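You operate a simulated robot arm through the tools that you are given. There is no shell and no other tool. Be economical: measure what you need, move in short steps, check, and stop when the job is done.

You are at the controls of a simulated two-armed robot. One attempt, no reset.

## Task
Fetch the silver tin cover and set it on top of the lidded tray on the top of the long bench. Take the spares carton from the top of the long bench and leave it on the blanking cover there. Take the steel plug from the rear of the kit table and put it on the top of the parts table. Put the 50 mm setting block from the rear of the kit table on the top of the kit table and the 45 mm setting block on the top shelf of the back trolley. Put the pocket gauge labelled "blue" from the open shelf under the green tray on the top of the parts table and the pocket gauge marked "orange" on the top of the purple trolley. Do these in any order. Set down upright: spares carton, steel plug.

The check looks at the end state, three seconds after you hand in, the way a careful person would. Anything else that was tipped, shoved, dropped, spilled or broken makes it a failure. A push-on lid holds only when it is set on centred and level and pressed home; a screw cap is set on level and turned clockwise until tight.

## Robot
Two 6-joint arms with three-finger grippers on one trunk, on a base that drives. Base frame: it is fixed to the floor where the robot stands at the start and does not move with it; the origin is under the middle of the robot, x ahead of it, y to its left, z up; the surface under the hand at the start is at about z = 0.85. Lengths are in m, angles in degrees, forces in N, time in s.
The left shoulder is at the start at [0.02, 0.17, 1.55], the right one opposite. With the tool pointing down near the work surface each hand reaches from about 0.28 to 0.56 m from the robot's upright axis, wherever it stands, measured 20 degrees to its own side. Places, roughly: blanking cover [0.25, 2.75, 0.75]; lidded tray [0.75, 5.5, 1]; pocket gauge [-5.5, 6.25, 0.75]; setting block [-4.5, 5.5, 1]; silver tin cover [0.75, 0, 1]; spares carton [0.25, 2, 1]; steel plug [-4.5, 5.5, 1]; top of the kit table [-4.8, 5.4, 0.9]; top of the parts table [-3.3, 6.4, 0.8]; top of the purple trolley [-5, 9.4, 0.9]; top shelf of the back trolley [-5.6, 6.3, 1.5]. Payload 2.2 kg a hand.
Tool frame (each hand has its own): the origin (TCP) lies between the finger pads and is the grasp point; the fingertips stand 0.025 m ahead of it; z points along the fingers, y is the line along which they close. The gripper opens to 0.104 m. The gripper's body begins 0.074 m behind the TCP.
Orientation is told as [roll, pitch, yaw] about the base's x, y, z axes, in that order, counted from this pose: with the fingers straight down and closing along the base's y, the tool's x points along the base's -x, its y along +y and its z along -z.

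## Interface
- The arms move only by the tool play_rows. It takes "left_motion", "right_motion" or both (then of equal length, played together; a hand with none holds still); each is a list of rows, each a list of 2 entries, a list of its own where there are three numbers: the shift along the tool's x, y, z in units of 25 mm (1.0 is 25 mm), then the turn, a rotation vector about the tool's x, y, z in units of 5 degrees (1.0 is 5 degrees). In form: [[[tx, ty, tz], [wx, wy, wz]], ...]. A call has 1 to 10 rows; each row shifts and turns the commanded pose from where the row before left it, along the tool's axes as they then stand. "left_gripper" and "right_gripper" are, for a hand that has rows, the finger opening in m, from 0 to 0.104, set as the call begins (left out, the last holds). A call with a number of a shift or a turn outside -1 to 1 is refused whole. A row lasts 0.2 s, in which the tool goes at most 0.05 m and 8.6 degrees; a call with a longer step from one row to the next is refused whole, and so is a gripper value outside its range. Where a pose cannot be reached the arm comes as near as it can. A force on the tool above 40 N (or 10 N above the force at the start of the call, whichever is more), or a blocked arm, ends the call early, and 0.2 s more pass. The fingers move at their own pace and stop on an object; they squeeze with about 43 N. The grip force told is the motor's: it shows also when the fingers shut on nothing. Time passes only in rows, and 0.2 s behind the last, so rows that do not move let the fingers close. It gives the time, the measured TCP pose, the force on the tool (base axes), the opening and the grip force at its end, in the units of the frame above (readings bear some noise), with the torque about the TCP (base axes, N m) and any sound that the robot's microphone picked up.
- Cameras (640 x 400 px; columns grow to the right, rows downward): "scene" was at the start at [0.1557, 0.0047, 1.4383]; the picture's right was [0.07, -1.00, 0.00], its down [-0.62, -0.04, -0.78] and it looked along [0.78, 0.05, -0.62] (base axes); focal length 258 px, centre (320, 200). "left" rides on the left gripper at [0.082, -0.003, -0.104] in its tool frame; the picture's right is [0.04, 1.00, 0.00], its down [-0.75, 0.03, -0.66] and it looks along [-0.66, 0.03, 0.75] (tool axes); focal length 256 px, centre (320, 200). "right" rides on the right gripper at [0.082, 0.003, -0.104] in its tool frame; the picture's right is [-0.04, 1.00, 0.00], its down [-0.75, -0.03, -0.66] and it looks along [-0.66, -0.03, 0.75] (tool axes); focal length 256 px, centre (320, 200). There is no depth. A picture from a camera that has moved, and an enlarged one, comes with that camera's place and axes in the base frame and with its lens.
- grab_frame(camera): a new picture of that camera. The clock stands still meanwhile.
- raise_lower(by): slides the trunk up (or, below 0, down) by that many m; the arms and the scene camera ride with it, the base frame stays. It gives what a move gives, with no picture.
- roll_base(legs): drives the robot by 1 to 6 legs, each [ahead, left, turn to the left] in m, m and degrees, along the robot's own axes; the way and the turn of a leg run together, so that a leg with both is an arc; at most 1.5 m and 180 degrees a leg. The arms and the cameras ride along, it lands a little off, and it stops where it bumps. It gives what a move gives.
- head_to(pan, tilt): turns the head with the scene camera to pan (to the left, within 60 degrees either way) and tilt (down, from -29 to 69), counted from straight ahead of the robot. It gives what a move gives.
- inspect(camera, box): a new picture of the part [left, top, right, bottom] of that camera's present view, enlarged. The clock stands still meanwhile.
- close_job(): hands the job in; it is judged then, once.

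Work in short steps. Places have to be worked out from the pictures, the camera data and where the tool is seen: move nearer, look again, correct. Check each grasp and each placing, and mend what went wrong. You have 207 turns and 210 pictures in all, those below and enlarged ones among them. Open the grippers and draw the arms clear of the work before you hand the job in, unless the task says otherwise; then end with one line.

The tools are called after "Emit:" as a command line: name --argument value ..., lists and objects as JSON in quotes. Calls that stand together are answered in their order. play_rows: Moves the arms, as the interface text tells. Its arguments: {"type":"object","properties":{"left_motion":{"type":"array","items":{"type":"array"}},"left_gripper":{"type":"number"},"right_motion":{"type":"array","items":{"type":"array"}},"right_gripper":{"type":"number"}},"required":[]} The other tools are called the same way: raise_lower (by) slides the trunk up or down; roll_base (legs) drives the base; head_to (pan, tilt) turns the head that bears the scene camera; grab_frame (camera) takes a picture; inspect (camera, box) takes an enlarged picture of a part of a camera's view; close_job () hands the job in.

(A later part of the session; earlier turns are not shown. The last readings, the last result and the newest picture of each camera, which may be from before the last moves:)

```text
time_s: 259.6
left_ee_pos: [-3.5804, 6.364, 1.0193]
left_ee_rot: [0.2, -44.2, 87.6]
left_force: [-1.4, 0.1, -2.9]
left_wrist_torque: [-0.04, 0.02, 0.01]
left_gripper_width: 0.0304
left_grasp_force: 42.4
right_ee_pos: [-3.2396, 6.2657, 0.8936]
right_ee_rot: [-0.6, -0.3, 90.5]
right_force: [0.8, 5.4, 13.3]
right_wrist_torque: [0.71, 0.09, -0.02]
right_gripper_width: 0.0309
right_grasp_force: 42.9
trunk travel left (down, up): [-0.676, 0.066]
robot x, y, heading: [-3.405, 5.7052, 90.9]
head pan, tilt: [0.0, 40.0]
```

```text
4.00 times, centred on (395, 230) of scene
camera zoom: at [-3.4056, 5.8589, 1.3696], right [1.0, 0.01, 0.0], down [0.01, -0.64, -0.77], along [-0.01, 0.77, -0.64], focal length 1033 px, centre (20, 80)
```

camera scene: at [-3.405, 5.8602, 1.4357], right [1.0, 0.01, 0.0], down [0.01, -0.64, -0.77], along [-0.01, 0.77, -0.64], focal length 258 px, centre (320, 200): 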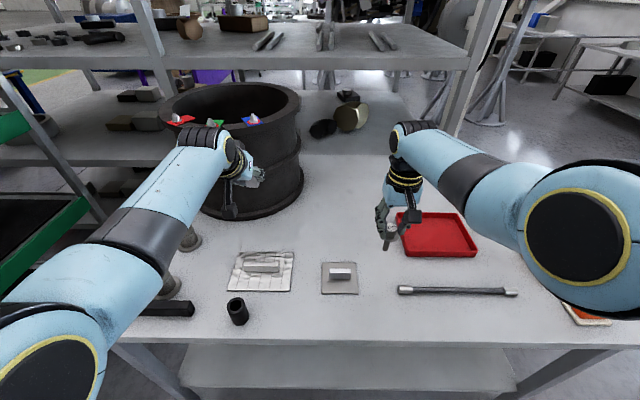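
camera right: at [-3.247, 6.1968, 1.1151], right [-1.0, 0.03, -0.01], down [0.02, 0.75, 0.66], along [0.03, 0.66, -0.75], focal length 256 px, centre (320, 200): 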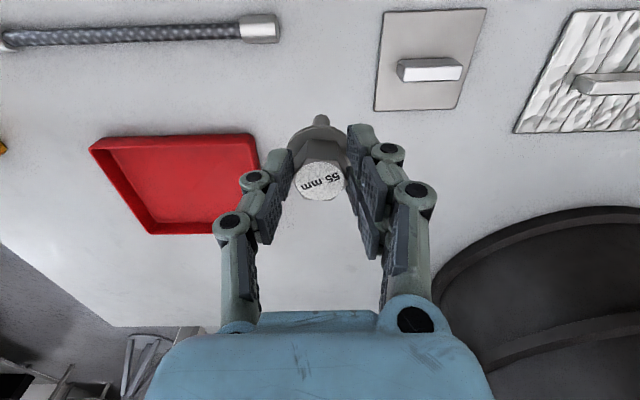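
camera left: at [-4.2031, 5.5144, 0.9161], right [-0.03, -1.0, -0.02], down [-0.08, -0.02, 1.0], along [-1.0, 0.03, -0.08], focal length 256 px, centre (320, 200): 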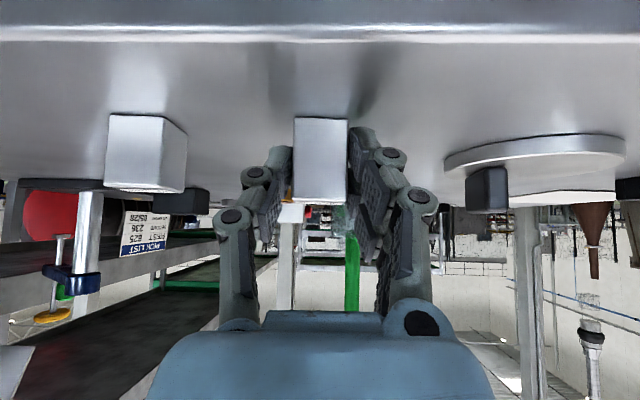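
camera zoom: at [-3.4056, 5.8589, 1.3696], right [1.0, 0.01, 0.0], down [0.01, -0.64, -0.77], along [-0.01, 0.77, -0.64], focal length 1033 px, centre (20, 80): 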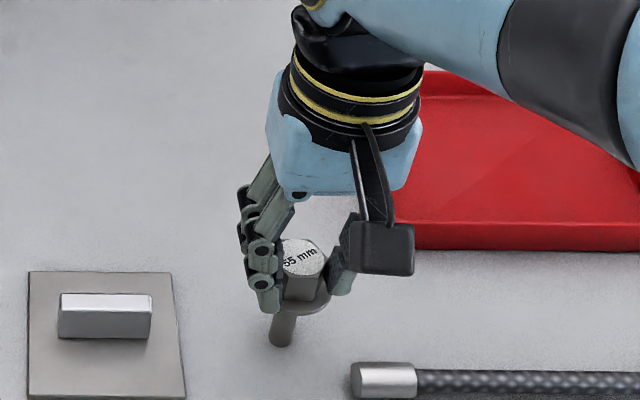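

Vertical. Release and rise.

Emit:
play_rows --right_motion '[[[0, 0, 0], [0, 0, 0]], [[0, 0, 0], [0, 0, 0]], [[0, 0, 0], [0, 0, 0]]]' --right_gripper 0.08

Emit:
inspect --camera "scene" --box '[350, 180, 440, 280]'

Emit:
raise_lower --by 0.066

Emit:
grab_frame --camera "right"

```text
time_s: 260.4
left_ee_pos: [-3.5793, 6.3644, 1.0193]
left_ee_rot: [0.2, -44.2, 87.6]
left_force: [0.6, -0.1, -3.0]
left_wrist_torque: [-0.06, 0.04, 0.0]
left_gripper_width: 0.0304
left_grasp_force: 43.3
right_ee_pos: [-3.2388, 6.2671, 0.8937]
right_ee_rot: [-0.5, -0.3, 90.5]
right_force: [-0.2, -0.4, -0.5]
right_wrist_torque: [-0.04, 0.01, -0.05]
right_gripper_width: 0.0802
right_grasp_force: 0.1
trunk travel left (down, up): [-0.676, 0.066]
robot x, y, heading: [-3.4031, 5.7038, 90.7]
head pan, tilt: [0.0, 40.0]
```

```text
4.00 times, centred on (395, 230) of scene
camera zoom: at [-3.4051, 5.8602, 1.3695], right [1.0, 0.01, 0.0], down [0.01, -0.64, -0.77], along [-0.01, 0.77, -0.64], focal length 1033 px, centre (20, 80)
```

zoom: 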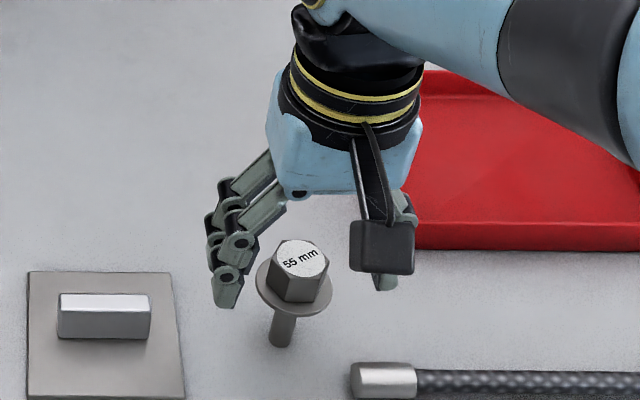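

```text
time_s: 261.5
left_ee_pos: [-3.5801, 6.3652, 1.0847]
left_ee_rot: [0.2, -44.1, 87.5]
left_force: [0.8, 0.0, -2.2]
left_wrist_torque: [-0.07, 0.0, -0.02]
left_gripper_width: 0.0304
left_grasp_force: 42.9
right_ee_pos: [-3.2391, 6.2669, 0.9602]
right_ee_rot: [-0.5, -0.3, 90.4]
right_force: [0.3, 0.1, 0.2]
right_wrist_torque: [-0.01, 0.01, 0.01]
right_gripper_width: 0.0802
right_grasp_force: 0.1
trunk travel left (down, up): [-0.742, 0.0]
robot x, y, heading: [-3.4025, 5.7065, 91.0]
head pan, tilt: [0.0, 40.0]
```

```text
80 pictures are left
camera right: at [-3.2433, 6.1851, 1.0633], right [-1.0, 0.03, -0.01], down [0.02, 0.75, 0.66], along [0.03, 0.66, -0.75], focal length 256 px, centre (320, 200)
```

right: 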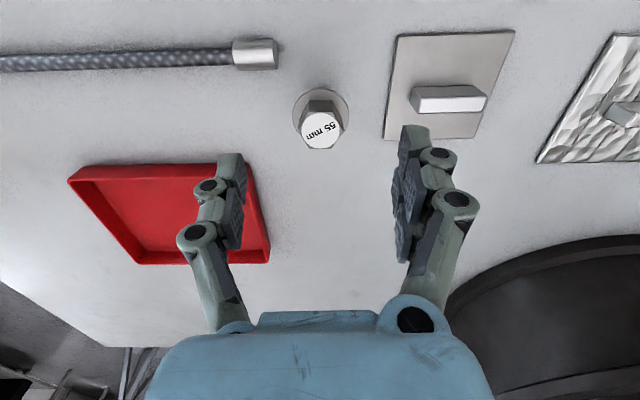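

Plug stands upright. Next I need a route to the back trolley's south side; I raise the right hand, back off and drive east-north to scout around the shelving.

Emit:
play_rows --right_motion '[[[0, 0, -1], [0, 0, 0]], [[0, 0, -1], [0, 0, 0]], [[0, 0, -1], [0, 0, 0]], [[0, 0, -1], [0, 0, 0]], [[0, 0, -1], [0, 0, 0]], [[0, 0, -1], [0, 0, 0]]]'

Emit:
roll_base --legs '[[-0.3, 0, -1]]'

Emit:
head_to --pan 60 --tilt 25

Emit:
grab_frame --camera "scene"

Emit:
head_to --pan -50 --tilt 12

Emit:
grab_frame --camera "scene"

```text
time_s: 262.9
left_ee_pos: [-3.5793, 6.3653, 1.0853]
left_ee_rot: [0.2, -44.1, 87.6]
left_force: [0.8, 0.2, -2.5]
left_wrist_torque: [-0.05, -0.03, 0.0]
left_gripper_width: 0.0303
left_grasp_force: 42.9
right_ee_pos: [-3.2422, 6.265, 1.1106]
right_ee_rot: [-0.4, -0.2, 90.4]
right_force: [0.1, -0.6, 0.1]
right_wrist_torque: [0.01, 0.01, 0.0]
right_gripper_width: 0.0798
right_grasp_force: 0.1
trunk travel left (down, up): [-0.742, 0.0]
robot x, y, heading: [-3.4029, 5.7077, 90.9]
head pan, tilt: [0.0, 40.0]
```

```text
time_s: 264.9
left_ee_pos: [-3.5681, 6.0656, 1.0864]
left_ee_rot: [0.2, -44.1, 86.7]
left_force: [-0.1, 0.4, -2.6]
left_wrist_torque: [-0.06, -0.01, -0.03]
left_gripper_width: 0.0303
left_grasp_force: 42.6
right_ee_pos: [-3.2309, 5.9614, 1.1113]
right_ee_rot: [-0.5, -0.4, 89.6]
right_force: [0.7, -0.3, 0.0]
right_wrist_torque: [0.01, -0.01, 0.0]
right_gripper_width: 0.0798
right_grasp_force: 0.1
trunk travel left (down, up): [-0.742, 0.0]
robot x, y, heading: [-3.3988, 5.4045, 89.9]
head pan, tilt: [0.0, 40.0]
```

```text
time_s: 266.2
left_ee_pos: [-3.567, 6.0666, 1.0853]
left_ee_rot: [0.2, -44.2, 86.7]
left_force: [0.3, -0.5, -3.1]
left_wrist_torque: [-0.04, -0.01, -0.01]
left_gripper_width: 0.0301
left_grasp_force: 43.0
right_ee_pos: [-3.2305, 5.962, 1.1103]
right_ee_rot: [-0.6, -0.3, 89.5]
right_force: [-0.3, -1.6, 0.4]
right_wrist_torque: [0.01, -0.01, 0.03]
right_gripper_width: 0.0801
right_grasp_force: 0.2
trunk travel left (down, up): [-0.742, 0.0]
robot x, y, heading: [-3.4005, 5.4039, 89.6]
head pan, tilt: [60.0, 25.0]
```

```text
79 pictures are left
camera scene: at [-3.4806, 5.5198, 1.459], right [0.5, 0.86, 0.0], down [0.37, -0.21, -0.91], along [-0.78, 0.45, -0.42], focal length 258 px, centre (320, 200)
```

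scene: 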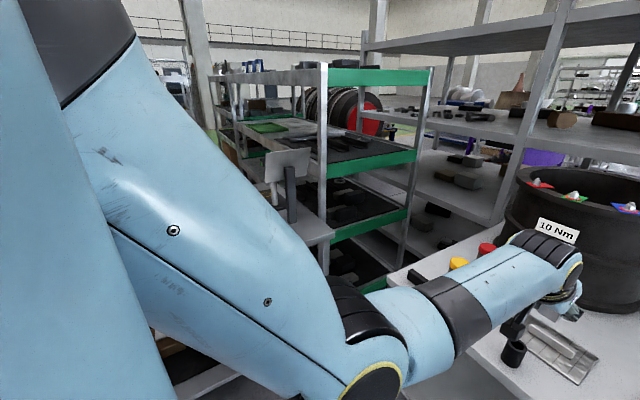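

```text
time_s: 268.1
left_ee_pos: [-3.5677, 6.0669, 1.0847]
left_ee_rot: [0.2, -44.2, 86.7]
left_force: [0.3, 0.6, -3.1]
left_wrist_torque: [-0.05, -0.02, -0.01]
left_gripper_width: 0.0301
left_grasp_force: 43.5
right_ee_pos: [-3.2313, 5.9621, 1.1113]
right_ee_rot: [-0.5, -0.4, 89.6]
right_force: [-0.6, 1.0, -0.9]
right_wrist_torque: [-0.01, -0.01, 0.02]
right_gripper_width: 0.0797
right_grasp_force: 0.1
trunk travel left (down, up): [-0.742, 0.0]
robot x, y, heading: [-3.3984, 5.4058, 90.0]
head pan, tilt: [-50.0, 12.0]
```

```text
78 pictures are left
camera scene: at [-3.3295, 5.5334, 1.4802], right [0.64, -0.77, 0.0], down [-0.16, -0.13, -0.98], along [0.75, 0.63, -0.21], focal length 258 px, centre (320, 200)
```

scene: 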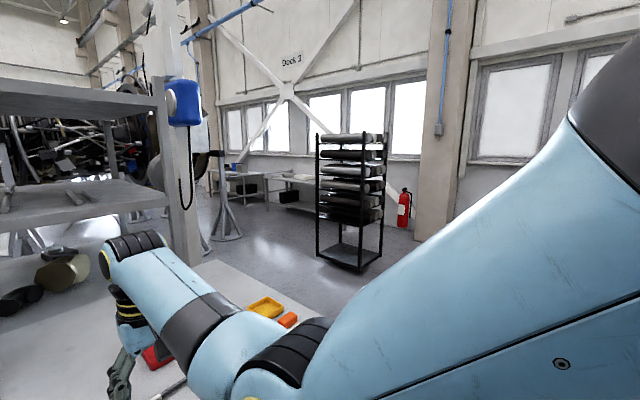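

The back trolley spans x≈−4.45…−6.8 at y≈6.1–6.65, top shelf z≈1.5, so I can place the 45 mm block on its near end. First I raise the left hand (tilted) high to check reach.

Emit:
play_rows --left_motion '[[[-0.7, 0, -0.72], [0, 0, 0]], [[-0.7, 0, -0.72], [0, 0, 0]], [[-0.7, 0, -0.72], [0, 0, 0]], [[-0.7, 0, -0.72], [0, 0, 0]], [[-0.7, 0, -0.72], [0, 0, 0]], [[-0.7, 0, -0.72], [0, 0, 0]], [[-0.7, 0, -0.72], [0, 0, 0]], [[-0.7, 0, -0.72], [0, 0, 0]], [[-0.7, 0, -0.72], [0, 0, 0]], [[-0.7, 0, -0.72], [0, 0, 0]]]'

Emit:
play_rows --left_motion '[[[-0.9, 0, -0.45], [0, 0, 0]], [[-0.9, 0, -0.45], [0, 0, 0]], [[-0.9, 0, -0.45], [0, 0, 0]], [[-0.9, 0, -0.45], [0, 0, 0]], [[-0.9, 0, -0.45], [0, 0, 0]], [[-0.9, 0, -0.45], [0, 0, 0]], [[-0.9, 0, -0.45], [0, 0, 0]], [[-0.9, 0, -0.45], [0, 0, 0]], [[-0.9, 0, -0.45], [0, 0, 0]], [[-0.9, 0, -0.45], [0, 0, 0]]]'

```text
time_s: 270.3
left_ee_pos: [-3.5665, 6.0671, 1.34]
left_ee_rot: [0.2, -44.2, 86.6]
left_force: [-0.3, -0.2, -3.2]
left_wrist_torque: [-0.03, 0.0, 0.0]
left_gripper_width: 0.0302
left_grasp_force: 42.8
right_ee_pos: [-3.2295, 5.9617, 1.1106]
right_ee_rot: [-0.4, -0.2, 89.7]
right_force: [-0.3, 0.7, 0.0]
right_wrist_torque: [0.05, -0.02, -0.02]
right_gripper_width: 0.0802
right_grasp_force: 0.0
trunk travel left (down, up): [-0.742, 0.0]
robot x, y, heading: [-3.4003, 5.4072, 90.0]
head pan, tilt: [-50.0, 12.0]
```

```text
time_s: 272.5
left_ee_pos: [-3.5614, 6.1491, 1.5733]
left_ee_rot: [0.3, -44.1, 86.8]
left_force: [0.1, -0.2, -2.5]
left_wrist_torque: [-0.04, -0.02, 0.0]
left_gripper_width: 0.0302
left_grasp_force: 42.6
right_ee_pos: [-3.2305, 5.9623, 1.1116]
right_ee_rot: [-0.4, -0.3, 89.6]
right_force: [0.5, -0.3, -0.5]
right_wrist_torque: [-0.01, -0.04, 0.03]
right_gripper_width: 0.08
right_grasp_force: 0.0
trunk travel left (down, up): [-0.742, 0.0]
robot x, y, heading: [-3.4007, 5.4025, 89.5]
head pan, tilt: [-50.0, 12.0]
```

Height is reachable. Raise a bit more, then drive toward the trolley's near end and turn.

Emit:
play_rows --left_motion '[[[-0.7, 0, -0.72], [0, 0, 0]], [[-0.7, 0, -0.72], [0, 0, 0]], [[-0.7, 0, -0.72], [0, 0, 0]]]'

Emit:
roll_base --legs '[[0.25, 0.42, 0], [0, 0, 25]]'

Emit:
grab_frame --camera "left"

Emit:
head_to --pan 30 --tilt 10

Emit:
grab_frame --camera "scene"

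```text
time_s: 273.3
left_ee_pos: [-3.5611, 6.1482, 1.6484]
left_ee_rot: [0.3, -44.2, 86.7]
left_force: [0.3, -0.3, -2.7]
left_wrist_torque: [-0.02, -0.02, 0.01]
left_gripper_width: 0.0302
left_grasp_force: 42.7
right_ee_pos: [-3.2315, 5.9626, 1.1113]
right_ee_rot: [-0.5, -0.4, 89.7]
right_force: [0.2, 0.3, -0.3]
right_wrist_torque: [0.01, -0.02, 0.0]
right_gripper_width: 0.08
right_grasp_force: 0.0
trunk travel left (down, up): [-0.742, 0.0]
robot x, y, heading: [-3.4013, 5.4023, 90.1]
head pan, tilt: [-50.0, 12.0]
```

```text
time_s: 277.5
left_ee_pos: [-4.2886, 6.2551, 1.6493]
left_ee_rot: [0.1, -44.1, 112.4]
left_force: [0.5, 0.4, -2.5]
left_wrist_torque: [-0.05, -0.01, -0.04]
left_gripper_width: 0.0306
left_grasp_force: 42.9
right_ee_pos: [-3.909, 6.2303, 1.1107]
right_ee_rot: [-0.6, -0.2, 115.3]
right_force: [0.8, 0.3, -0.1]
right_wrist_torque: [-0.02, 0.01, -0.04]
right_gripper_width: 0.0803
right_grasp_force: 0.1
trunk travel left (down, up): [-0.742, 0.0]
robot x, y, heading: [-3.817, 5.6565, 115.9]
head pan, tilt: [-50.0, 12.0]
```

```text
77 pictures are left
camera left: at [-4.2351, 6.1362, 1.6669], right [-0.91, -0.41, -0.03], down [-0.06, 0.07, 1.0], along [-0.41, 0.91, -0.08], focal length 256 px, centre (320, 200)
```

left: 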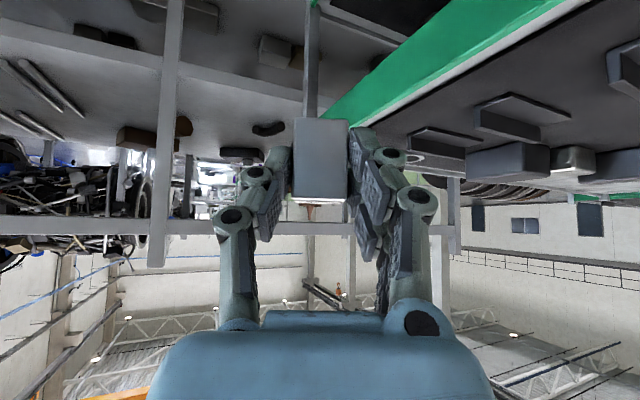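

```text
time_s: 279.0
left_ee_pos: [-4.2887, 6.2561, 1.6476]
left_ee_rot: [0.1, -44.2, 112.4]
left_force: [0.0, 0.7, -2.7]
left_wrist_torque: [-0.03, -0.03, -0.01]
left_gripper_width: 0.0303
left_grasp_force: 42.4
right_ee_pos: [-3.9095, 6.2309, 1.1112]
right_ee_rot: [-0.6, -0.4, 115.3]
right_force: [-0.1, 0.7, 0.1]
right_wrist_torque: [-0.05, -0.03, 0.0]
right_gripper_width: 0.0801
right_grasp_force: 0.1
trunk travel left (down, up): [-0.742, 0.0]
robot x, y, heading: [-3.8182, 5.656, 115.5]
head pan, tilt: [30.0, 10.0]
```

```text
76 pictures are left
camera scene: at [-3.9275, 5.7694, 1.4834], right [0.56, 0.83, 0.0], down [0.14, -0.1, -0.98], along [-0.81, 0.56, -0.17], focal length 258 px, centre (320, 200)
```

scene: 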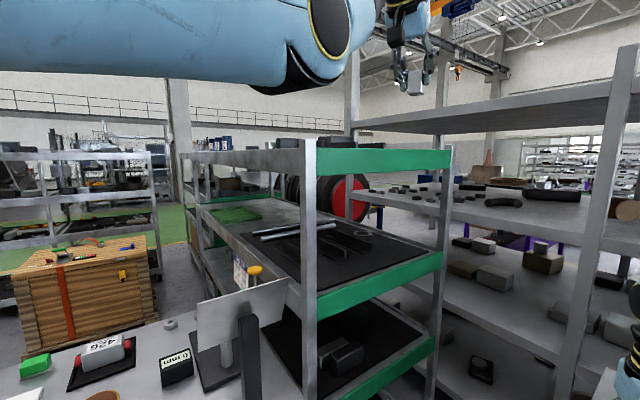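

Shelf top z≈1.49; a free strip of mat just inside the green end lip near [-4.54,6.30]. I move base and arm above it (still high).

Emit:
roll_base --legs '[[0.089, 0.046, 0]]'

Emit:
play_rows --left_motion '[[[-0.18, 0.82, 0.174], [0, 0, 0]], [[-0.18, 0.82, 0.174], [0, 0, 0]], [[-0.18, 0.82, 0.174], [0, 0, 0]], [[-0.18, 0.82, 0.174], [0, 0, 0]], [[-0.18, 0.82, 0.174], [0, 0, 0]], [[-0.18, 0.82, 0.174], [0, 0, 0]], [[-0.18, 0.82, 0.174], [0, 0, 0]], [[-0.18, 0.82, 0.174], [0, 0, 0]]]'

Emit:
grab_frame --camera "left"

Emit:
grab_frame --camera "scene"

```text
time_s: 280.2
left_ee_pos: [-4.3651, 6.3163, 1.6479]
left_ee_rot: [0.4, -44.2, 112.5]
left_force: [0.6, -0.3, -3.7]
left_wrist_torque: [-0.09, 0.01, 0.07]
left_gripper_width: 0.0305
left_grasp_force: 42.8
right_ee_pos: [-3.9867, 6.2919, 1.1107]
right_ee_rot: [-0.5, -0.3, 115.6]
right_force: [1.5, 0.5, -0.3]
right_wrist_torque: [-0.03, 0.02, 0.01]
right_gripper_width: 0.0796
right_grasp_force: 0.1
trunk travel left (down, up): [-0.742, 0.0]
robot x, y, heading: [-3.8975, 5.7143, 116.0]
head pan, tilt: [30.0, 10.0]
```

```text
time_s: 281.7
left_ee_pos: [-4.4709, 6.3003, 1.6513]
left_ee_rot: [-0.3, -44.4, 111.2]
left_force: [28.2, 4.5, 1.2]
left_wrist_torque: [0.09, -0.02, -0.61]
left_gripper_width: 0.0301
left_grasp_force: 43.4
left hand out of reach, approached as far as the arm can: row 6, 7
right_ee_pos: [-3.9807, 6.2908, 1.1116]
right_ee_rot: [-0.4, -0.5, 115.1]
right_force: [-1.6, -0.7, 0.1]
right_wrist_torque: [0.07, -0.09, 0.0]
right_gripper_width: 0.0799
right_grasp_force: 0.0
trunk travel left (down, up): [-0.742, 0.0]
robot x, y, heading: [-3.8969, 5.7198, 115.6]
head pan, tilt: [30.0, 10.0]
stopped in row 7 (left hand): the force on the tool passed its limit at 47 N (the readings are from after the stop); the commanded pose is now the measured one
```

```text
75 pictures are left
camera left: at [-4.4216, 6.1807, 1.6683], right [-0.92, -0.38, -0.03], down [-0.06, 0.06, 1.0], along [-0.38, 0.92, -0.08], focal length 256 px, centre (320, 200)
```

left: 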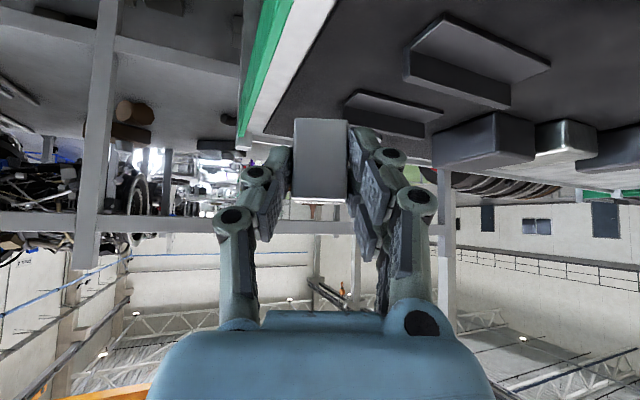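

```text
74 pictures are left
camera scene: at [-4.0007, 5.829, 1.4839], right [0.57, 0.82, 0.0], down [0.14, -0.1, -0.99], along [-0.81, 0.56, -0.17], focal length 258 px, centre (320, 200)
```

scene: 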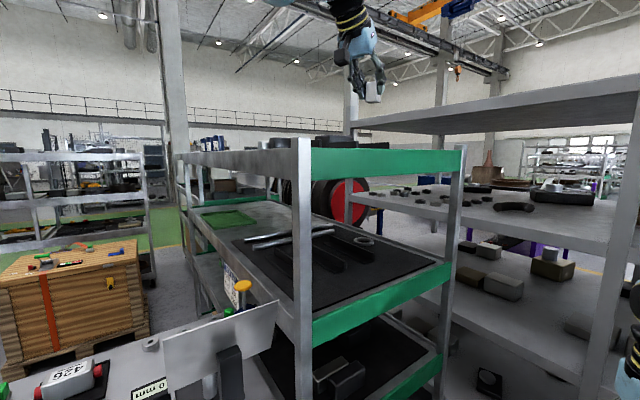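

Something loaded the arm sideways (28 N); I back off 1 cm, and use a base rotation of +6° to carry the hand over the shelf instead.

Emit:
play_rows --left_motion '[[[0, -0.5, 0], [0, 0, 0]], [[0, 0, 0], [0, 0, 0]]]'

Emit:
roll_base --legs '[[0, 0, 6]]'

Emit:
grab_frame --camera "left"

```text
time_s: 282.3
left_ee_pos: [-4.4694, 6.3029, 1.6488]
left_ee_rot: [0.0, -44.3, 112.0]
left_force: [6.9, -0.1, 5.7]
left_wrist_torque: [0.06, 0.2, -0.09]
left_gripper_width: 0.0304
left_grasp_force: 43.2
right_ee_pos: [-3.9829, 6.2915, 1.1107]
right_ee_rot: [-0.5, -0.5, 115.3]
right_force: [0.1, 0.4, -0.2]
right_wrist_torque: [0.0, -0.01, 0.03]
right_gripper_width: 0.08
right_grasp_force: 0.0
trunk travel left (down, up): [-0.742, 0.0]
robot x, y, heading: [-3.9001, 5.7166, 115.7]
head pan, tilt: [30.0, 10.0]
```

```text
time_s: 283.1
left_ee_pos: [-4.4682, 6.2993, 1.6479]
left_ee_rot: [-0.8, -44.4, 112.2]
left_force: [15.3, 6.3, 1.3]
left_wrist_torque: [0.04, 0.07, -0.5]
left_gripper_width: 0.0301
left_grasp_force: 42.5
right_ee_pos: [-3.996, 6.289, 1.1107]
right_ee_rot: [-0.6, -0.3, 116.5]
right_force: [0.1, -0.5, 0.4]
right_wrist_torque: [0.02, -0.05, -0.01]
right_gripper_width: 0.0798
right_grasp_force: 0.1
trunk travel left (down, up): [-0.742, 0.0]
robot x, y, heading: [-3.8986, 5.7146, 116.6]
head pan, tilt: [30.0, 10.0]
stopped in leg 1: the force on the tool passed its limit at 50 N (the readings are from after the stop); the commanded pose is now the measured one
```

```text
73 pictures are left
camera left: at [-4.4186, 6.1779, 1.6661], right [-0.92, -0.4, -0.04], down [-0.07, 0.06, 1.0], along [-0.39, 0.92, -0.08], focal length 256 px, centre (320, 200)
```

left: 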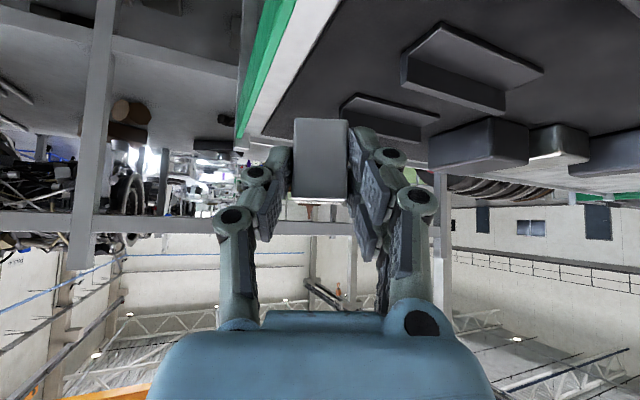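

Something blocks the hand at x≈−4.5. I look up with the head camera to see what it touches.

Emit:
head_to --pan 22 --tilt -20

Emit:
grab_frame --camera "scene"

```text
time_s: 284.0
left_ee_pos: [-4.4702, 6.2991, 1.647]
left_ee_rot: [-0.4, -44.2, 112.4]
left_force: [17.5, 7.5, 0.2]
left_wrist_torque: [0.02, 0.05, -0.59]
left_gripper_width: 0.03
left_grasp_force: 43.3
right_ee_pos: [-3.9952, 6.2898, 1.1111]
right_ee_rot: [-0.4, -0.4, 116.6]
right_force: [-0.3, -0.4, 0.8]
right_wrist_torque: [-0.01, -0.02, 0.0]
right_gripper_width: 0.08
right_grasp_force: 0.0
trunk travel left (down, up): [-0.742, 0.0]
robot x, y, heading: [-3.8964, 5.7183, 116.9]
head pan, tilt: [22.0, -20.0]
```

```text
72 pictures are left
camera scene: at [-3.9818, 5.8295, 1.5288], right [0.66, 0.75, 0.0], down [-0.26, 0.22, -0.94], along [-0.71, 0.62, 0.34], focal length 258 px, centre (320, 200)
```

scene: 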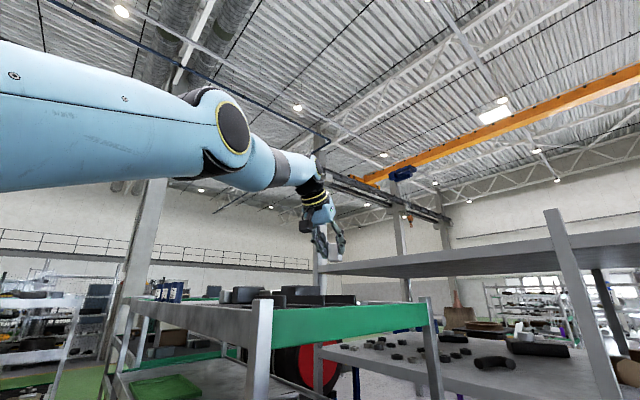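

Emit:
inspect --camera "scene" --box '[250, 130, 400, 310]'

```text
2.22 times, centred on (325, 220) of scene
camera zoom: at [-3.9818, 5.8295, 1.5288], right [0.66, 0.75, 0.0], down [-0.26, 0.22, -0.94], along [-0.71, 0.62, 0.34], focal length 574 px, centre (309, 156)
```

zoom: 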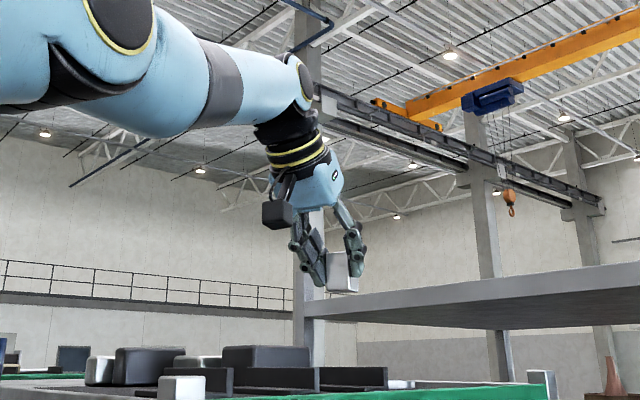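

I test: back the hand off 4 cm, then rotate the base again and see whether contact recurs at the same place.

Emit:
play_rows --left_motion '[[[0, -0.6, 0], [0, 0, 0]], [[0, -0.6, 0], [0, 0, 0]], [[0, -0.6, 0], [0, 0, 0]], [[0, 0, 0], [0, 0, 0]]]'

Emit:
roll_base --legs '[[0, 0, 7]]'

```text
time_s: 285.0
left_ee_pos: [-4.4388, 6.3146, 1.6469]
left_ee_rot: [-0.8, -44.1, 112.8]
left_force: [0.1, 0.5, -2.4]
left_wrist_torque: [-0.04, -0.06, 0.0]
left_gripper_width: 0.0301
left_grasp_force: 42.5
left hand out of reach, approached as far as the arm can: row 3
right_ee_pos: [-3.9994, 6.289, 1.111]
right_ee_rot: [-0.6, -0.3, 116.7]
right_force: [0.0, -0.1, -0.1]
right_wrist_torque: [-0.01, 0.01, -0.01]
right_gripper_width: 0.0801
right_grasp_force: 0.0
trunk travel left (down, up): [-0.742, 0.0]
robot x, y, heading: [-3.898, 5.7185, 117.0]
head pan, tilt: [22.0, -20.0]
```

```text
time_s: 286.0
left_ee_pos: [-4.47, 6.2765, 1.6511]
left_ee_rot: [-1.1, -44.3, 116.5]
left_force: [5.7, -0.2, 0.3]
left_wrist_torque: [0.01, 0.05, -0.12]
left_gripper_width: 0.0301
left_grasp_force: 43.5
right_ee_pos: [-4.0446, 6.2798, 1.1106]
right_ee_rot: [-0.4, -0.3, 121.3]
right_force: [-0.3, 0.4, 0.2]
right_wrist_torque: [0.02, 0.01, -0.02]
right_gripper_width: 0.0802
right_grasp_force: 0.0
trunk travel left (down, up): [-0.742, 0.0]
robot x, y, heading: [-3.899, 5.7162, 121.6]
head pan, tilt: [22.0, -20.0]
stopped in leg 1: the force on the tool passed its limit at 48 N (the readings are from after the stop); the commanded pose is now the measured one
```

Contact recurs at the same world x, so there is a real edge there. I raise the hand 0.1 m and retry to learn its height.

Emit:
play_rows --left_motion '[[[0, -0.8, 0], [0, 0, 0]], [[-0.7, 0, -0.72], [0, 0, 0]], [[-0.7, 0, -0.72], [0, 0, 0]], [[-0.7, 0, -0.72], [0, 0, 0]], [[-0.7, 0, -0.72], [0, 0, 0]]]'

Emit:
roll_base --legs '[[0, 0, 7]]'

Emit:
head_to --pan 30 --tilt -15

Emit:
grab_frame --camera "scene"

Emit:
grab_frame --camera "left"

```text
time_s: 287.2
left_ee_pos: [-4.4412, 6.2475, 1.7315]
left_ee_rot: [-1.1, -44.3, 116.6]
left_force: [0.6, -0.6, -2.8]
left_wrist_torque: [-0.06, 0.01, 0.03]
left_gripper_width: 0.0304
left_grasp_force: 43.1
left hand out of reach, approached as far as the arm can: row 2, 3, 4, 5
right_ee_pos: [-4.0467, 6.2782, 1.1111]
right_ee_rot: [-0.5, -0.4, 121.3]
right_force: [0.8, -0.1, 0.9]
right_wrist_torque: [-0.01, 0.01, 0.01]
right_gripper_width: 0.08
right_grasp_force: 0.0
trunk travel left (down, up): [-0.742, 0.0]
robot x, y, heading: [-3.8967, 5.7149, 121.6]
head pan, tilt: [22.0, -20.0]
```

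```text
time_s: 288.1
left_ee_pos: [-4.5001, 6.1791, 1.7298]
left_ee_rot: [-1.1, -44.2, 123.5]
left_force: [0.4, -0.2, -3.6]
left_wrist_torque: [-0.03, -0.01, 0.0]
left_gripper_width: 0.0305
left_grasp_force: 43.1
right_ee_pos: [-4.1126, 6.2579, 1.1108]
right_ee_rot: [-0.5, -0.3, 128.3]
right_force: [1.0, 0.1, 0.6]
right_wrist_torque: [-0.04, -0.03, 0.01]
right_gripper_width: 0.0798
right_grasp_force: 0.1
trunk travel left (down, up): [-0.742, 0.0]
robot x, y, heading: [-3.8962, 5.7169, 128.3]
head pan, tilt: [22.0, -20.0]
```

```text
time_s: 288.8
left_ee_pos: [-4.5017, 6.1777, 1.7296]
left_ee_rot: [-1.2, -44.3, 123.6]
left_force: [-1.1, 0.8, -3.0]
left_wrist_torque: [-0.04, -0.04, -0.07]
left_gripper_width: 0.03
left_grasp_force: 42.6
right_ee_pos: [-4.1132, 6.257, 1.1112]
right_ee_rot: [-0.5, -0.3, 128.3]
right_force: [0.2, 1.0, -1.1]
right_wrist_torque: [-0.01, -0.03, 0.01]
right_gripper_width: 0.0803
right_grasp_force: 0.1
trunk travel left (down, up): [-0.742, 0.0]
robot x, y, heading: [-3.8963, 5.7155, 128.6]
head pan, tilt: [30.0, -15.0]
```

```text
70 pictures are left
camera scene: at [-4.0166, 5.7991, 1.5219], right [0.36, 0.93, 0.0], down [-0.24, 0.09, -0.97], along [-0.9, 0.35, 0.26], focal length 258 px, centre (320, 200)
```

scene: 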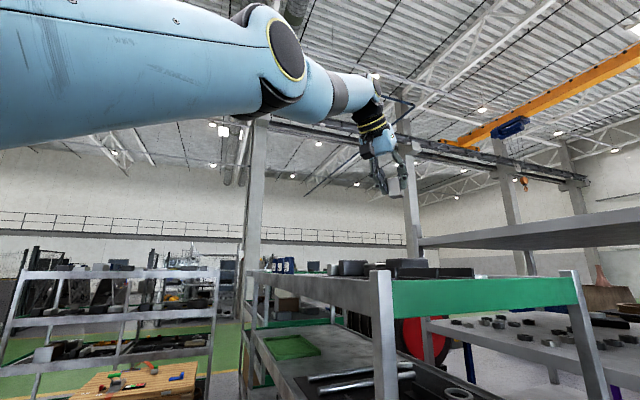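

```text
69 pictures are left
camera left: at [-4.4285, 6.0701, 1.7477], right [-0.82, -0.56, -0.04], down [-0.08, 0.04, 1.0], along [-0.56, 0.82, -0.08], focal length 256 px, centre (320, 200)
```

left: 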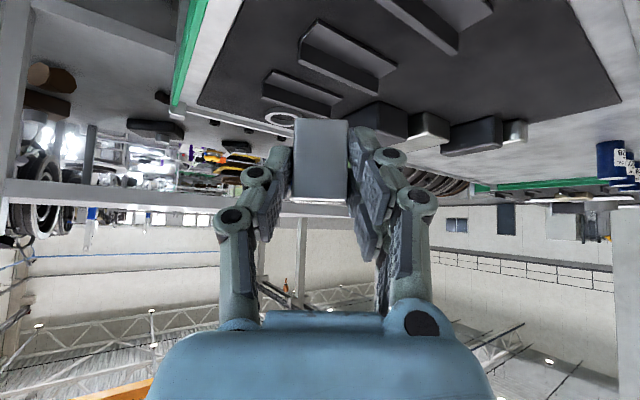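

At z≈1.73 it passes. The shelf strip around [-4.58,6.27] looks free; I move the base a little and extend the hand over it.

Emit:
roll_base --legs '[[0.067, -0.028, 0]]'

Emit:
play_rows --left_motion '[[[-0.3, 0.5, 0.29], [0, 0, 0]], [[-0.3, 0.5, 0.29], [0, 0, 0]], [[-0.3, 0.5, 0.29], [0, 0, 0]], [[-0.3, 0.5, 0.29], [0, 0, 0]]]'

Emit:
grab_frame --camera "left"

```text
time_s: 289.9
left_ee_pos: [-4.5107, 6.2442, 1.737]
left_ee_rot: [-0.9, -44.7, 123.1]
left_force: [1.0, -0.3, -2.7]
left_wrist_torque: [-0.01, 0.0, 0.08]
left_gripper_width: 0.0302
left_grasp_force: 43.2
right_ee_pos: [-4.1269, 6.3233, 1.1139]
right_ee_rot: [-0.4, -0.6, 128.1]
right_force: [0.5, 0.0, 0.1]
right_wrist_torque: [0.04, 0.08, 0.0]
right_gripper_width: 0.08
right_grasp_force: 0.0
trunk travel left (down, up): [-0.742, 0.0]
robot x, y, heading: [-3.9157, 5.7879, 128.4]
head pan, tilt: [30.0, -15.0]
```

```text
time_s: 290.9
left_ee_pos: [-4.5462, 6.2357, 1.7209]
left_ee_rot: [-1.0, -44.4, 123.2]
left_force: [0.7, 1.0, -2.8]
left_wrist_torque: [-0.04, -0.01, 0.0]
left_gripper_width: 0.0306
left_grasp_force: 42.7
left hand out of reach, approached as far as the arm can: row 1, 2, 3, 4
right_ee_pos: [-4.1309, 6.3249, 1.1105]
right_ee_rot: [-0.6, -0.3, 128.1]
right_force: [-0.3, -0.2, -0.2]
right_wrist_torque: [0.01, 0.0, 0.01]
right_gripper_width: 0.0802
right_grasp_force: 0.0
trunk travel left (down, up): [-0.742, 0.0]
robot x, y, heading: [-3.9148, 5.78, 128.4]
head pan, tilt: [30.0, -15.0]
```

```text
68 pictures are left
camera left: at [-4.4752, 6.1267, 1.7373], right [-0.83, -0.56, -0.04], down [-0.08, 0.04, 1.0], along [-0.56, 0.83, -0.08], focal length 256 px, centre (320, 200)
```

left: 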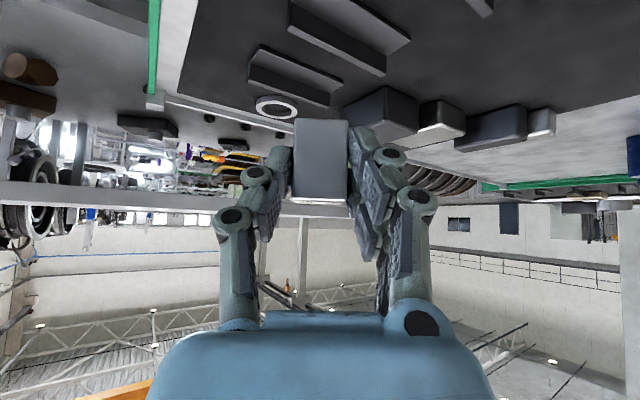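

Over the free strip now. Lower with the trunk stepwise, watching for contact.

Emit:
raise_lower --by -0.08

Emit:
raise_lower --by -0.06

Emit:
grab_frame --camera "left"

```text
time_s: 291.7
left_ee_pos: [-4.5483, 6.2338, 1.6791]
left_ee_rot: [-0.6, -47.1, 123.1]
left_force: [5.1, -4.1, 7.6]
left_wrist_torque: [-0.28, 0.02, 0.11]
left_gripper_width: 0.0303
left_grasp_force: 42.9
right_ee_pos: [-4.1317, 6.3253, 1.049]
right_ee_rot: [-0.6, -0.4, 128.2]
right_force: [0.4, 0.8, 1.5]
right_wrist_torque: [0.0, 0.0, 0.05]
right_gripper_width: 0.0798
right_grasp_force: 0.0
trunk travel left (down, up): [-0.681, 0.061]
robot x, y, heading: [-3.9182, 5.7849, 128.4]
head pan, tilt: [30.0, -15.0]
stopped: the force on the tool passed its limit at 64 N (the readings are from after the stop); the commanded pose is now the measured one
```

```text
time_s: 292.2
left_ee_pos: [-4.5473, 6.2348, 1.678]
left_ee_rot: [-0.3, -48.7, 122.8]
left_force: [4.9, -2.3, 7.7]
left_wrist_torque: [-0.23, -0.04, 0.08]
left_gripper_width: 0.0305
left_grasp_force: 42.9
right_ee_pos: [-4.1319, 6.3251, 1.0365]
right_ee_rot: [-0.5, -0.3, 128.2]
right_force: [0.1, 0.1, -1.0]
right_wrist_torque: [0.0, -0.02, 0.02]
right_gripper_width: 0.0799
right_grasp_force: 0.0
trunk travel left (down, up): [-0.668, 0.074]
robot x, y, heading: [-3.9178, 5.7837, 128.4]
head pan, tilt: [30.0, -15.0]
stopped: the force on the tool passed its limit at 52 N (the readings are from after the stop); the commanded pose is now the measured one
```

```text
67 pictures are left
camera left: at [-4.4746, 6.1248, 1.686], right [-0.83, -0.56, -0.03], down [-0.03, -0.02, 1.0], along [-0.56, 0.83, 0.0], focal length 256 px, centre (320, 200)
```

left: 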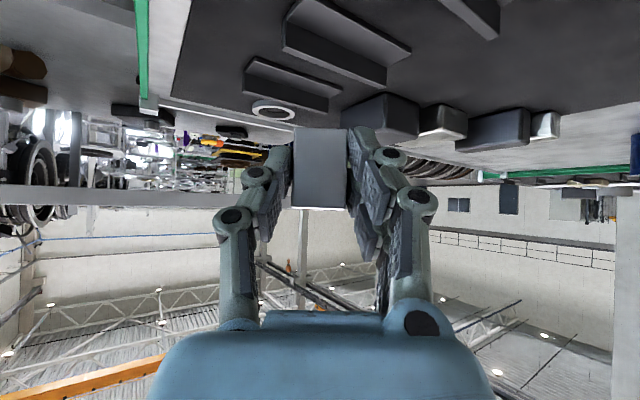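

Contact already at TCP z≈1.68, higher than I believed. I look from the head camera.

Emit:
head_to --pan 14 --tilt -12

Emit:
inspect --camera "scene" --box '[180, 100, 500, 300]'

```text
time_s: 292.9
left_ee_pos: [-4.5481, 6.2341, 1.6782]
left_ee_rot: [-0.5, -48.6, 122.9]
left_force: [2.6, -1.6, 11.1]
left_wrist_torque: [-0.2, 0.2, 0.05]
left_gripper_width: 0.0301
left_grasp_force: 43.1
right_ee_pos: [-4.1313, 6.3238, 1.0374]
right_ee_rot: [-0.5, -0.3, 128.1]
right_force: [0.3, -0.1, 0.1]
right_wrist_torque: [-0.02, 0.02, -0.01]
right_gripper_width: 0.0798
right_grasp_force: 0.0
trunk travel left (down, up): [-0.668, 0.074]
robot x, y, heading: [-3.9182, 5.7859, 128.4]
head pan, tilt: [14.0, -12.0]
```

```text
2.00 times, centred on (340, 200) of scene
camera zoom: at [-4.0268, 5.888, 1.4437], right [0.61, 0.79, 0.0], down [-0.17, 0.13, -0.98], along [-0.78, 0.6, 0.21], focal length 516 px, centre (280, 200)
```

zoom: 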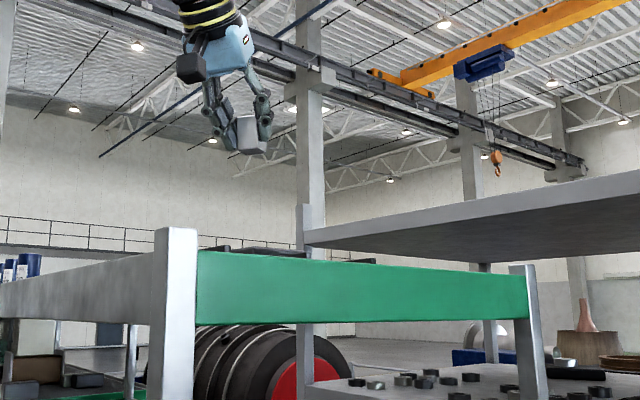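

The block is in mid-air there, so something invisible blocks that end; the named spot is at x≈−5.6, from the south side. I raise up, back away, and check the gap south of the kit table as a route west.

Emit:
raise_lower --by 0.074

Emit:
roll_base --legs '[[-0.45, 0.1, 0], [0, 0, 75]]'

Emit:
head_to --pan 0 --tilt 35

Emit:
grab_frame --camera "scene"

```text
time_s: 294.1
left_ee_pos: [-4.5509, 6.2356, 1.748]
left_ee_rot: [-0.6, -48.4, 122.9]
left_force: [-0.7, 0.0, -3.2]
left_wrist_torque: [-0.06, -0.04, 0.02]
left_gripper_width: 0.0305
left_grasp_force: 42.6
right_ee_pos: [-4.1341, 6.3265, 1.1111]
right_ee_rot: [-0.4, -0.1, 128.1]
right_force: [0.3, -0.1, -0.8]
right_wrist_torque: [-0.02, 0.01, 0.0]
right_gripper_width: 0.0799
right_grasp_force: 0.1
trunk travel left (down, up): [-0.742, 0.0]
robot x, y, heading: [-3.9137, 5.7856, 128.7]
head pan, tilt: [14.0, -12.0]
```

```text
time_s: 300.1
left_ee_pos: [-4.3121, 4.8693, 1.751]
left_ee_rot: [-0.4, -48.5, -161.5]
left_force: [0.0, -0.2, -3.4]
left_wrist_torque: [0.01, -0.07, -0.02]
left_gripper_width: 0.0301
left_grasp_force: 42.8
right_ee_pos: [-4.2951, 5.2951, 1.1106]
right_ee_rot: [-0.5, -0.2, -156.3]
right_force: [-0.6, -0.5, -0.2]
right_wrist_torque: [0.0, 0.01, 0.01]
right_gripper_width: 0.0802
right_grasp_force: 0.1
trunk travel left (down, up): [-0.742, 0.0]
robot x, y, heading: [-3.7166, 5.369, -156.3]
head pan, tilt: [14.0, -12.0]
```

```text
time_s: 301.2
left_ee_pos: [-4.3123, 4.8685, 1.7505]
left_ee_rot: [-0.3, -48.5, -161.4]
left_force: [-0.4, 0.4, -2.6]
left_wrist_torque: [0.05, -0.13, 0.0]
left_gripper_width: 0.0304
left_grasp_force: 43.1
right_ee_pos: [-4.2954, 5.2966, 1.1094]
right_ee_rot: [-0.4, -0.1, -156.3]
right_force: [0.9, -0.7, 0.6]
right_wrist_torque: [-0.01, 0.04, -0.02]
right_gripper_width: 0.0802
right_grasp_force: 0.1
trunk travel left (down, up): [-0.742, 0.0]
robot x, y, heading: [-3.7172, 5.3763, -156.1]
head pan, tilt: [0.0, 35.0]
```

```text
65 pictures are left
camera scene: at [-3.8632, 5.3033, 1.4433], right [-0.41, 0.91, 0.0], down [0.52, 0.23, -0.82], along [-0.75, -0.33, -0.57], focal length 258 px, centre (320, 200)
```

scene: 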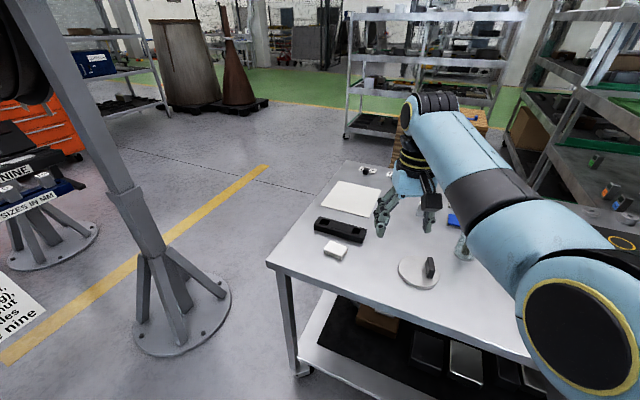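

The gap at the stand plate is ≈0.48 m, so I must know the base width exactly. I back up and look straight down at two trunk heights to measure it.

Emit:
roll_base --legs '[[-0.6, 0, 0]]'

Emit:
head_to --pan 0 --tilt 69

Emit:
grab_frame --camera "scene"

Emit:
raise_lower --by -0.4

Emit:
grab_frame --camera "scene"

```text
time_s: 304.6
left_ee_pos: [-3.7655, 5.1154, 1.7487]
left_ee_rot: [-0.5, -48.5, -161.8]
left_force: [0.8, -0.6, -3.5]
left_wrist_torque: [0.04, -0.09, -0.01]
left_gripper_width: 0.0302
left_grasp_force: 43.0
right_ee_pos: [-3.746, 5.5418, 1.1098]
right_ee_rot: [-0.6, -0.1, -156.6]
right_force: [0.3, -0.1, 1.0]
right_wrist_torque: [0.01, 0.01, 0.0]
right_gripper_width: 0.0799
right_grasp_force: 0.1
trunk travel left (down, up): [-0.742, 0.0]
robot x, y, heading: [-3.1651, 5.6168, -156.1]
head pan, tilt: [0.0, 35.0]
```

```text
time_s: 305.6
left_ee_pos: [-3.7642, 5.116, 1.7493]
left_ee_rot: [-0.3, -48.4, -161.8]
left_force: [0.1, -0.9, -2.1]
left_wrist_torque: [0.01, -0.06, -0.01]
left_gripper_width: 0.0303
left_grasp_force: 43.0
right_ee_pos: [-3.7457, 5.5412, 1.1099]
right_ee_rot: [-0.5, -0.2, -156.5]
right_force: [0.7, -0.1, -0.1]
right_wrist_torque: [0.0, -0.01, 0.03]
right_gripper_width: 0.08
right_grasp_force: 0.0
trunk travel left (down, up): [-0.742, 0.0]
robot x, y, heading: [-3.1649, 5.6129, -156.2]
head pan, tilt: [0.0, 68.8]
```

```text
64 pictures are left
camera scene: at [-3.2841, 5.5606, 1.3996], right [-0.4, 0.92, 0.0], down [0.85, 0.38, -0.36], along [-0.33, -0.15, -0.93], focal length 258 px, centre (320, 200)
```

scene: 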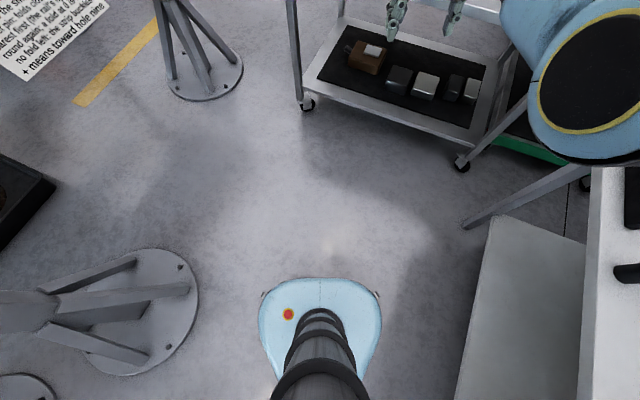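

```text
time_s: 309.5
left_ee_pos: [-3.7947, 5.1018, 1.292]
left_ee_rot: [-1.0, -44.0, -161.4]
left_force: [0.4, -0.4, -3.3]
left_wrist_torque: [0.01, -0.06, -0.01]
left_gripper_width: 0.0304
left_grasp_force: 42.9
right_ee_pos: [-3.7456, 5.5434, 0.7097]
right_ee_rot: [-0.5, -0.2, -156.6]
right_force: [-0.5, -0.4, 0.0]
right_wrist_torque: [0.02, 0.0, -0.02]
right_gripper_width: 0.0797
right_grasp_force: 0.1
trunk travel left (down, up): [-0.342, 0.4]
robot x, y, heading: [-3.1646, 5.6132, -156.3]
head pan, tilt: [0.0, 68.8]
```

```text
63 pictures are left
camera scene: at [-3.2901, 5.558, 0.9941], right [-0.4, 0.92, 0.0], down [0.85, 0.38, -0.36], along [-0.33, -0.15, -0.93], focal length 258 px, centre (320, 200)
```

scene: 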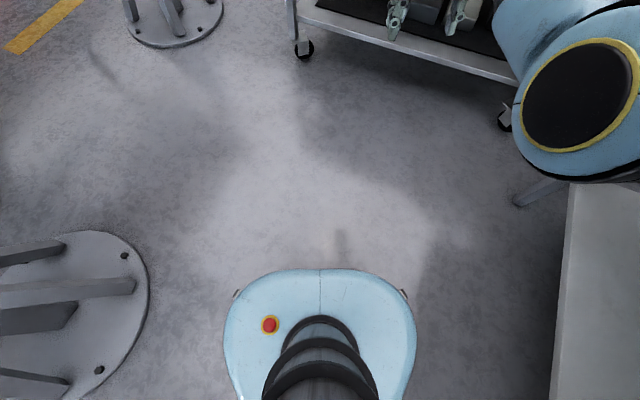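

Base width ≈0.51 m, gap ≈0.51 m: not passable. I'll scout the northern way around the rack: raise trunk, turn, go east then north.

Emit:
raise_lower --by 0.4

Emit:
roll_base --legs '[[0.1, -0.1, 0], [0, 0, 156], [1.25, 0, 0], [0, 0, 90]]'

Emit:
head_to --pan 15 --tilt 15

Emit:
grab_frame --camera "scene"

```text
time_s: 313.3
left_ee_pos: [-3.7627, 5.1163, 1.7545]
left_ee_rot: [-0.4, -48.7, -161.8]
left_force: [0.2, -0.3, -3.1]
left_wrist_torque: [-0.02, -0.07, 0.05]
left_gripper_width: 0.0303
left_grasp_force: 42.4
right_ee_pos: [-3.7452, 5.5414, 1.1097]
right_ee_rot: [-0.5, -0.3, -156.6]
right_force: [-0.6, -1.0, 0.0]
right_wrist_torque: [-0.01, 0.0, -0.03]
right_gripper_width: 0.0799
right_grasp_force: 0.1
trunk travel left (down, up): [-0.742, 0.0]
robot x, y, heading: [-3.1697, 5.6157, -156.3]
head pan, tilt: [0.0, 68.8]
```

```text
time_s: 330.9
left_ee_pos: [-2.2964, 6.4485, 1.754]
left_ee_rot: [-0.4, -48.7, 87.5]
left_force: [0.0, 0.0, -3.1]
left_wrist_torque: [-0.11, 0.02, 0.0]
left_gripper_width: 0.0303
left_grasp_force: 42.9
right_ee_pos: [-1.904, 6.2816, 1.11]
right_ee_rot: [-0.5, -0.2, 92.6]
right_force: [-0.4, -0.3, -0.1]
right_wrist_torque: [0.0, -0.01, 0.01]
right_gripper_width: 0.0802
right_grasp_force: 0.1
trunk travel left (down, up): [-0.742, 0.0]
robot x, y, heading: [-2.0418, 5.7171, 92.8]
head pan, tilt: [0.0, 68.8]
```

```text
time_s: 332.1
left_ee_pos: [-2.2961, 6.4492, 1.7534]
left_ee_rot: [-0.4, -48.7, 87.4]
left_force: [-0.1, -0.4, -2.5]
left_wrist_torque: [-0.08, 0.01, -0.01]
left_gripper_width: 0.0303
left_grasp_force: 42.8
right_ee_pos: [-1.904, 6.2812, 1.11]
right_ee_rot: [-0.5, -0.2, 92.6]
right_force: [-0.2, -0.3, 0.9]
right_wrist_torque: [0.03, -0.02, 0.01]
right_gripper_width: 0.0799
right_grasp_force: 0.1
trunk travel left (down, up): [-0.742, 0.0]
robot x, y, heading: [-2.0434, 5.7152, 92.8]
head pan, tilt: [15.0, 15.0]
```

```text
62 pictures are left
camera scene: at [-2.0774, 5.8746, 1.4752], right [0.95, 0.31, 0.0], down [0.08, -0.25, -0.97], along [-0.3, 0.92, -0.26], focal length 258 px, centre (320, 200)
```

scene: 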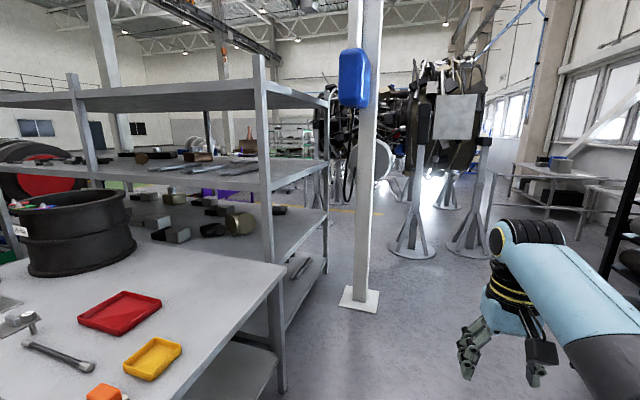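

There's a way north past the rack end and the post. I drive to ≈[-1.75,7.2] and look northwest.

Emit:
roll_base --legs '[[0, -0.33, -2.8], [1.45, 0, 0]]'

Emit:
head_to --pan 35 --tilt 15

Emit:
grab_frame --camera "scene"

```text
time_s: 336.6
left_ee_pos: [-1.9312, 6.7461, 1.7468]
left_ee_rot: [-0.4, -48.1, 85.0]
left_force: [-0.2, 1.4, -4.1]
left_wrist_torque: [-0.13, -0.01, -0.02]
left_gripper_width: 0.0304
left_grasp_force: 43.1
right_ee_pos: [-1.5476, 6.5588, 1.1078]
right_ee_rot: [-0.6, 0.1, 90.2]
right_force: [0.9, 0.5, -0.4]
right_wrist_torque: [-0.1, 0.01, -0.01]
right_gripper_width: 0.0801
right_grasp_force: 0.1
trunk travel left (down, up): [-0.742, 0.0]
robot x, y, heading: [-1.7064, 5.9917, 90.5]
head pan, tilt: [15.0, 15.0]
stopped in leg 2: the robot was blocked; the commanded pose is now the measured one
```

```text
time_s: 337.4
left_ee_pos: [-1.9317, 6.7328, 1.7549]
left_ee_rot: [-0.4, -48.6, 84.9]
left_force: [0.0, -0.4, -2.9]
left_wrist_torque: [-0.03, 0.01, 0.0]
left_gripper_width: 0.0304
left_grasp_force: 42.5
right_ee_pos: [-1.5467, 6.5502, 1.1116]
right_ee_rot: [-0.5, -0.3, 90.2]
right_force: [0.6, -0.3, 0.9]
right_wrist_torque: [0.0, 0.03, -0.03]
right_gripper_width: 0.0802
right_grasp_force: 0.0
trunk travel left (down, up): [-0.742, 0.0]
robot x, y, heading: [-1.709, 5.9927, 90.7]
head pan, tilt: [35.0, 15.0]
```

```text
61 pictures are left
camera scene: at [-1.7659, 6.1363, 1.4755], right [0.81, 0.58, 0.0], down [0.15, -0.21, -0.97], along [-0.56, 0.79, -0.26], focal length 258 px, centre (320, 200)
```

scene: 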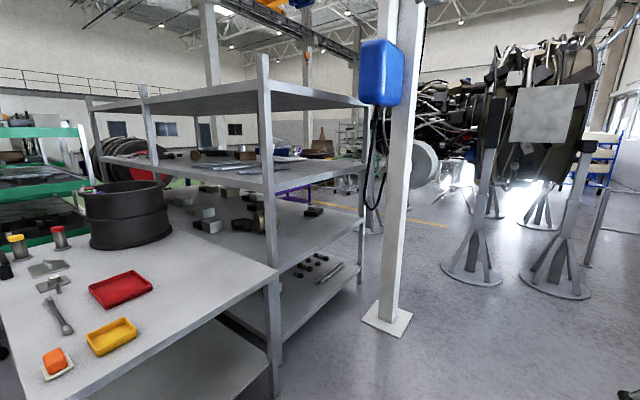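

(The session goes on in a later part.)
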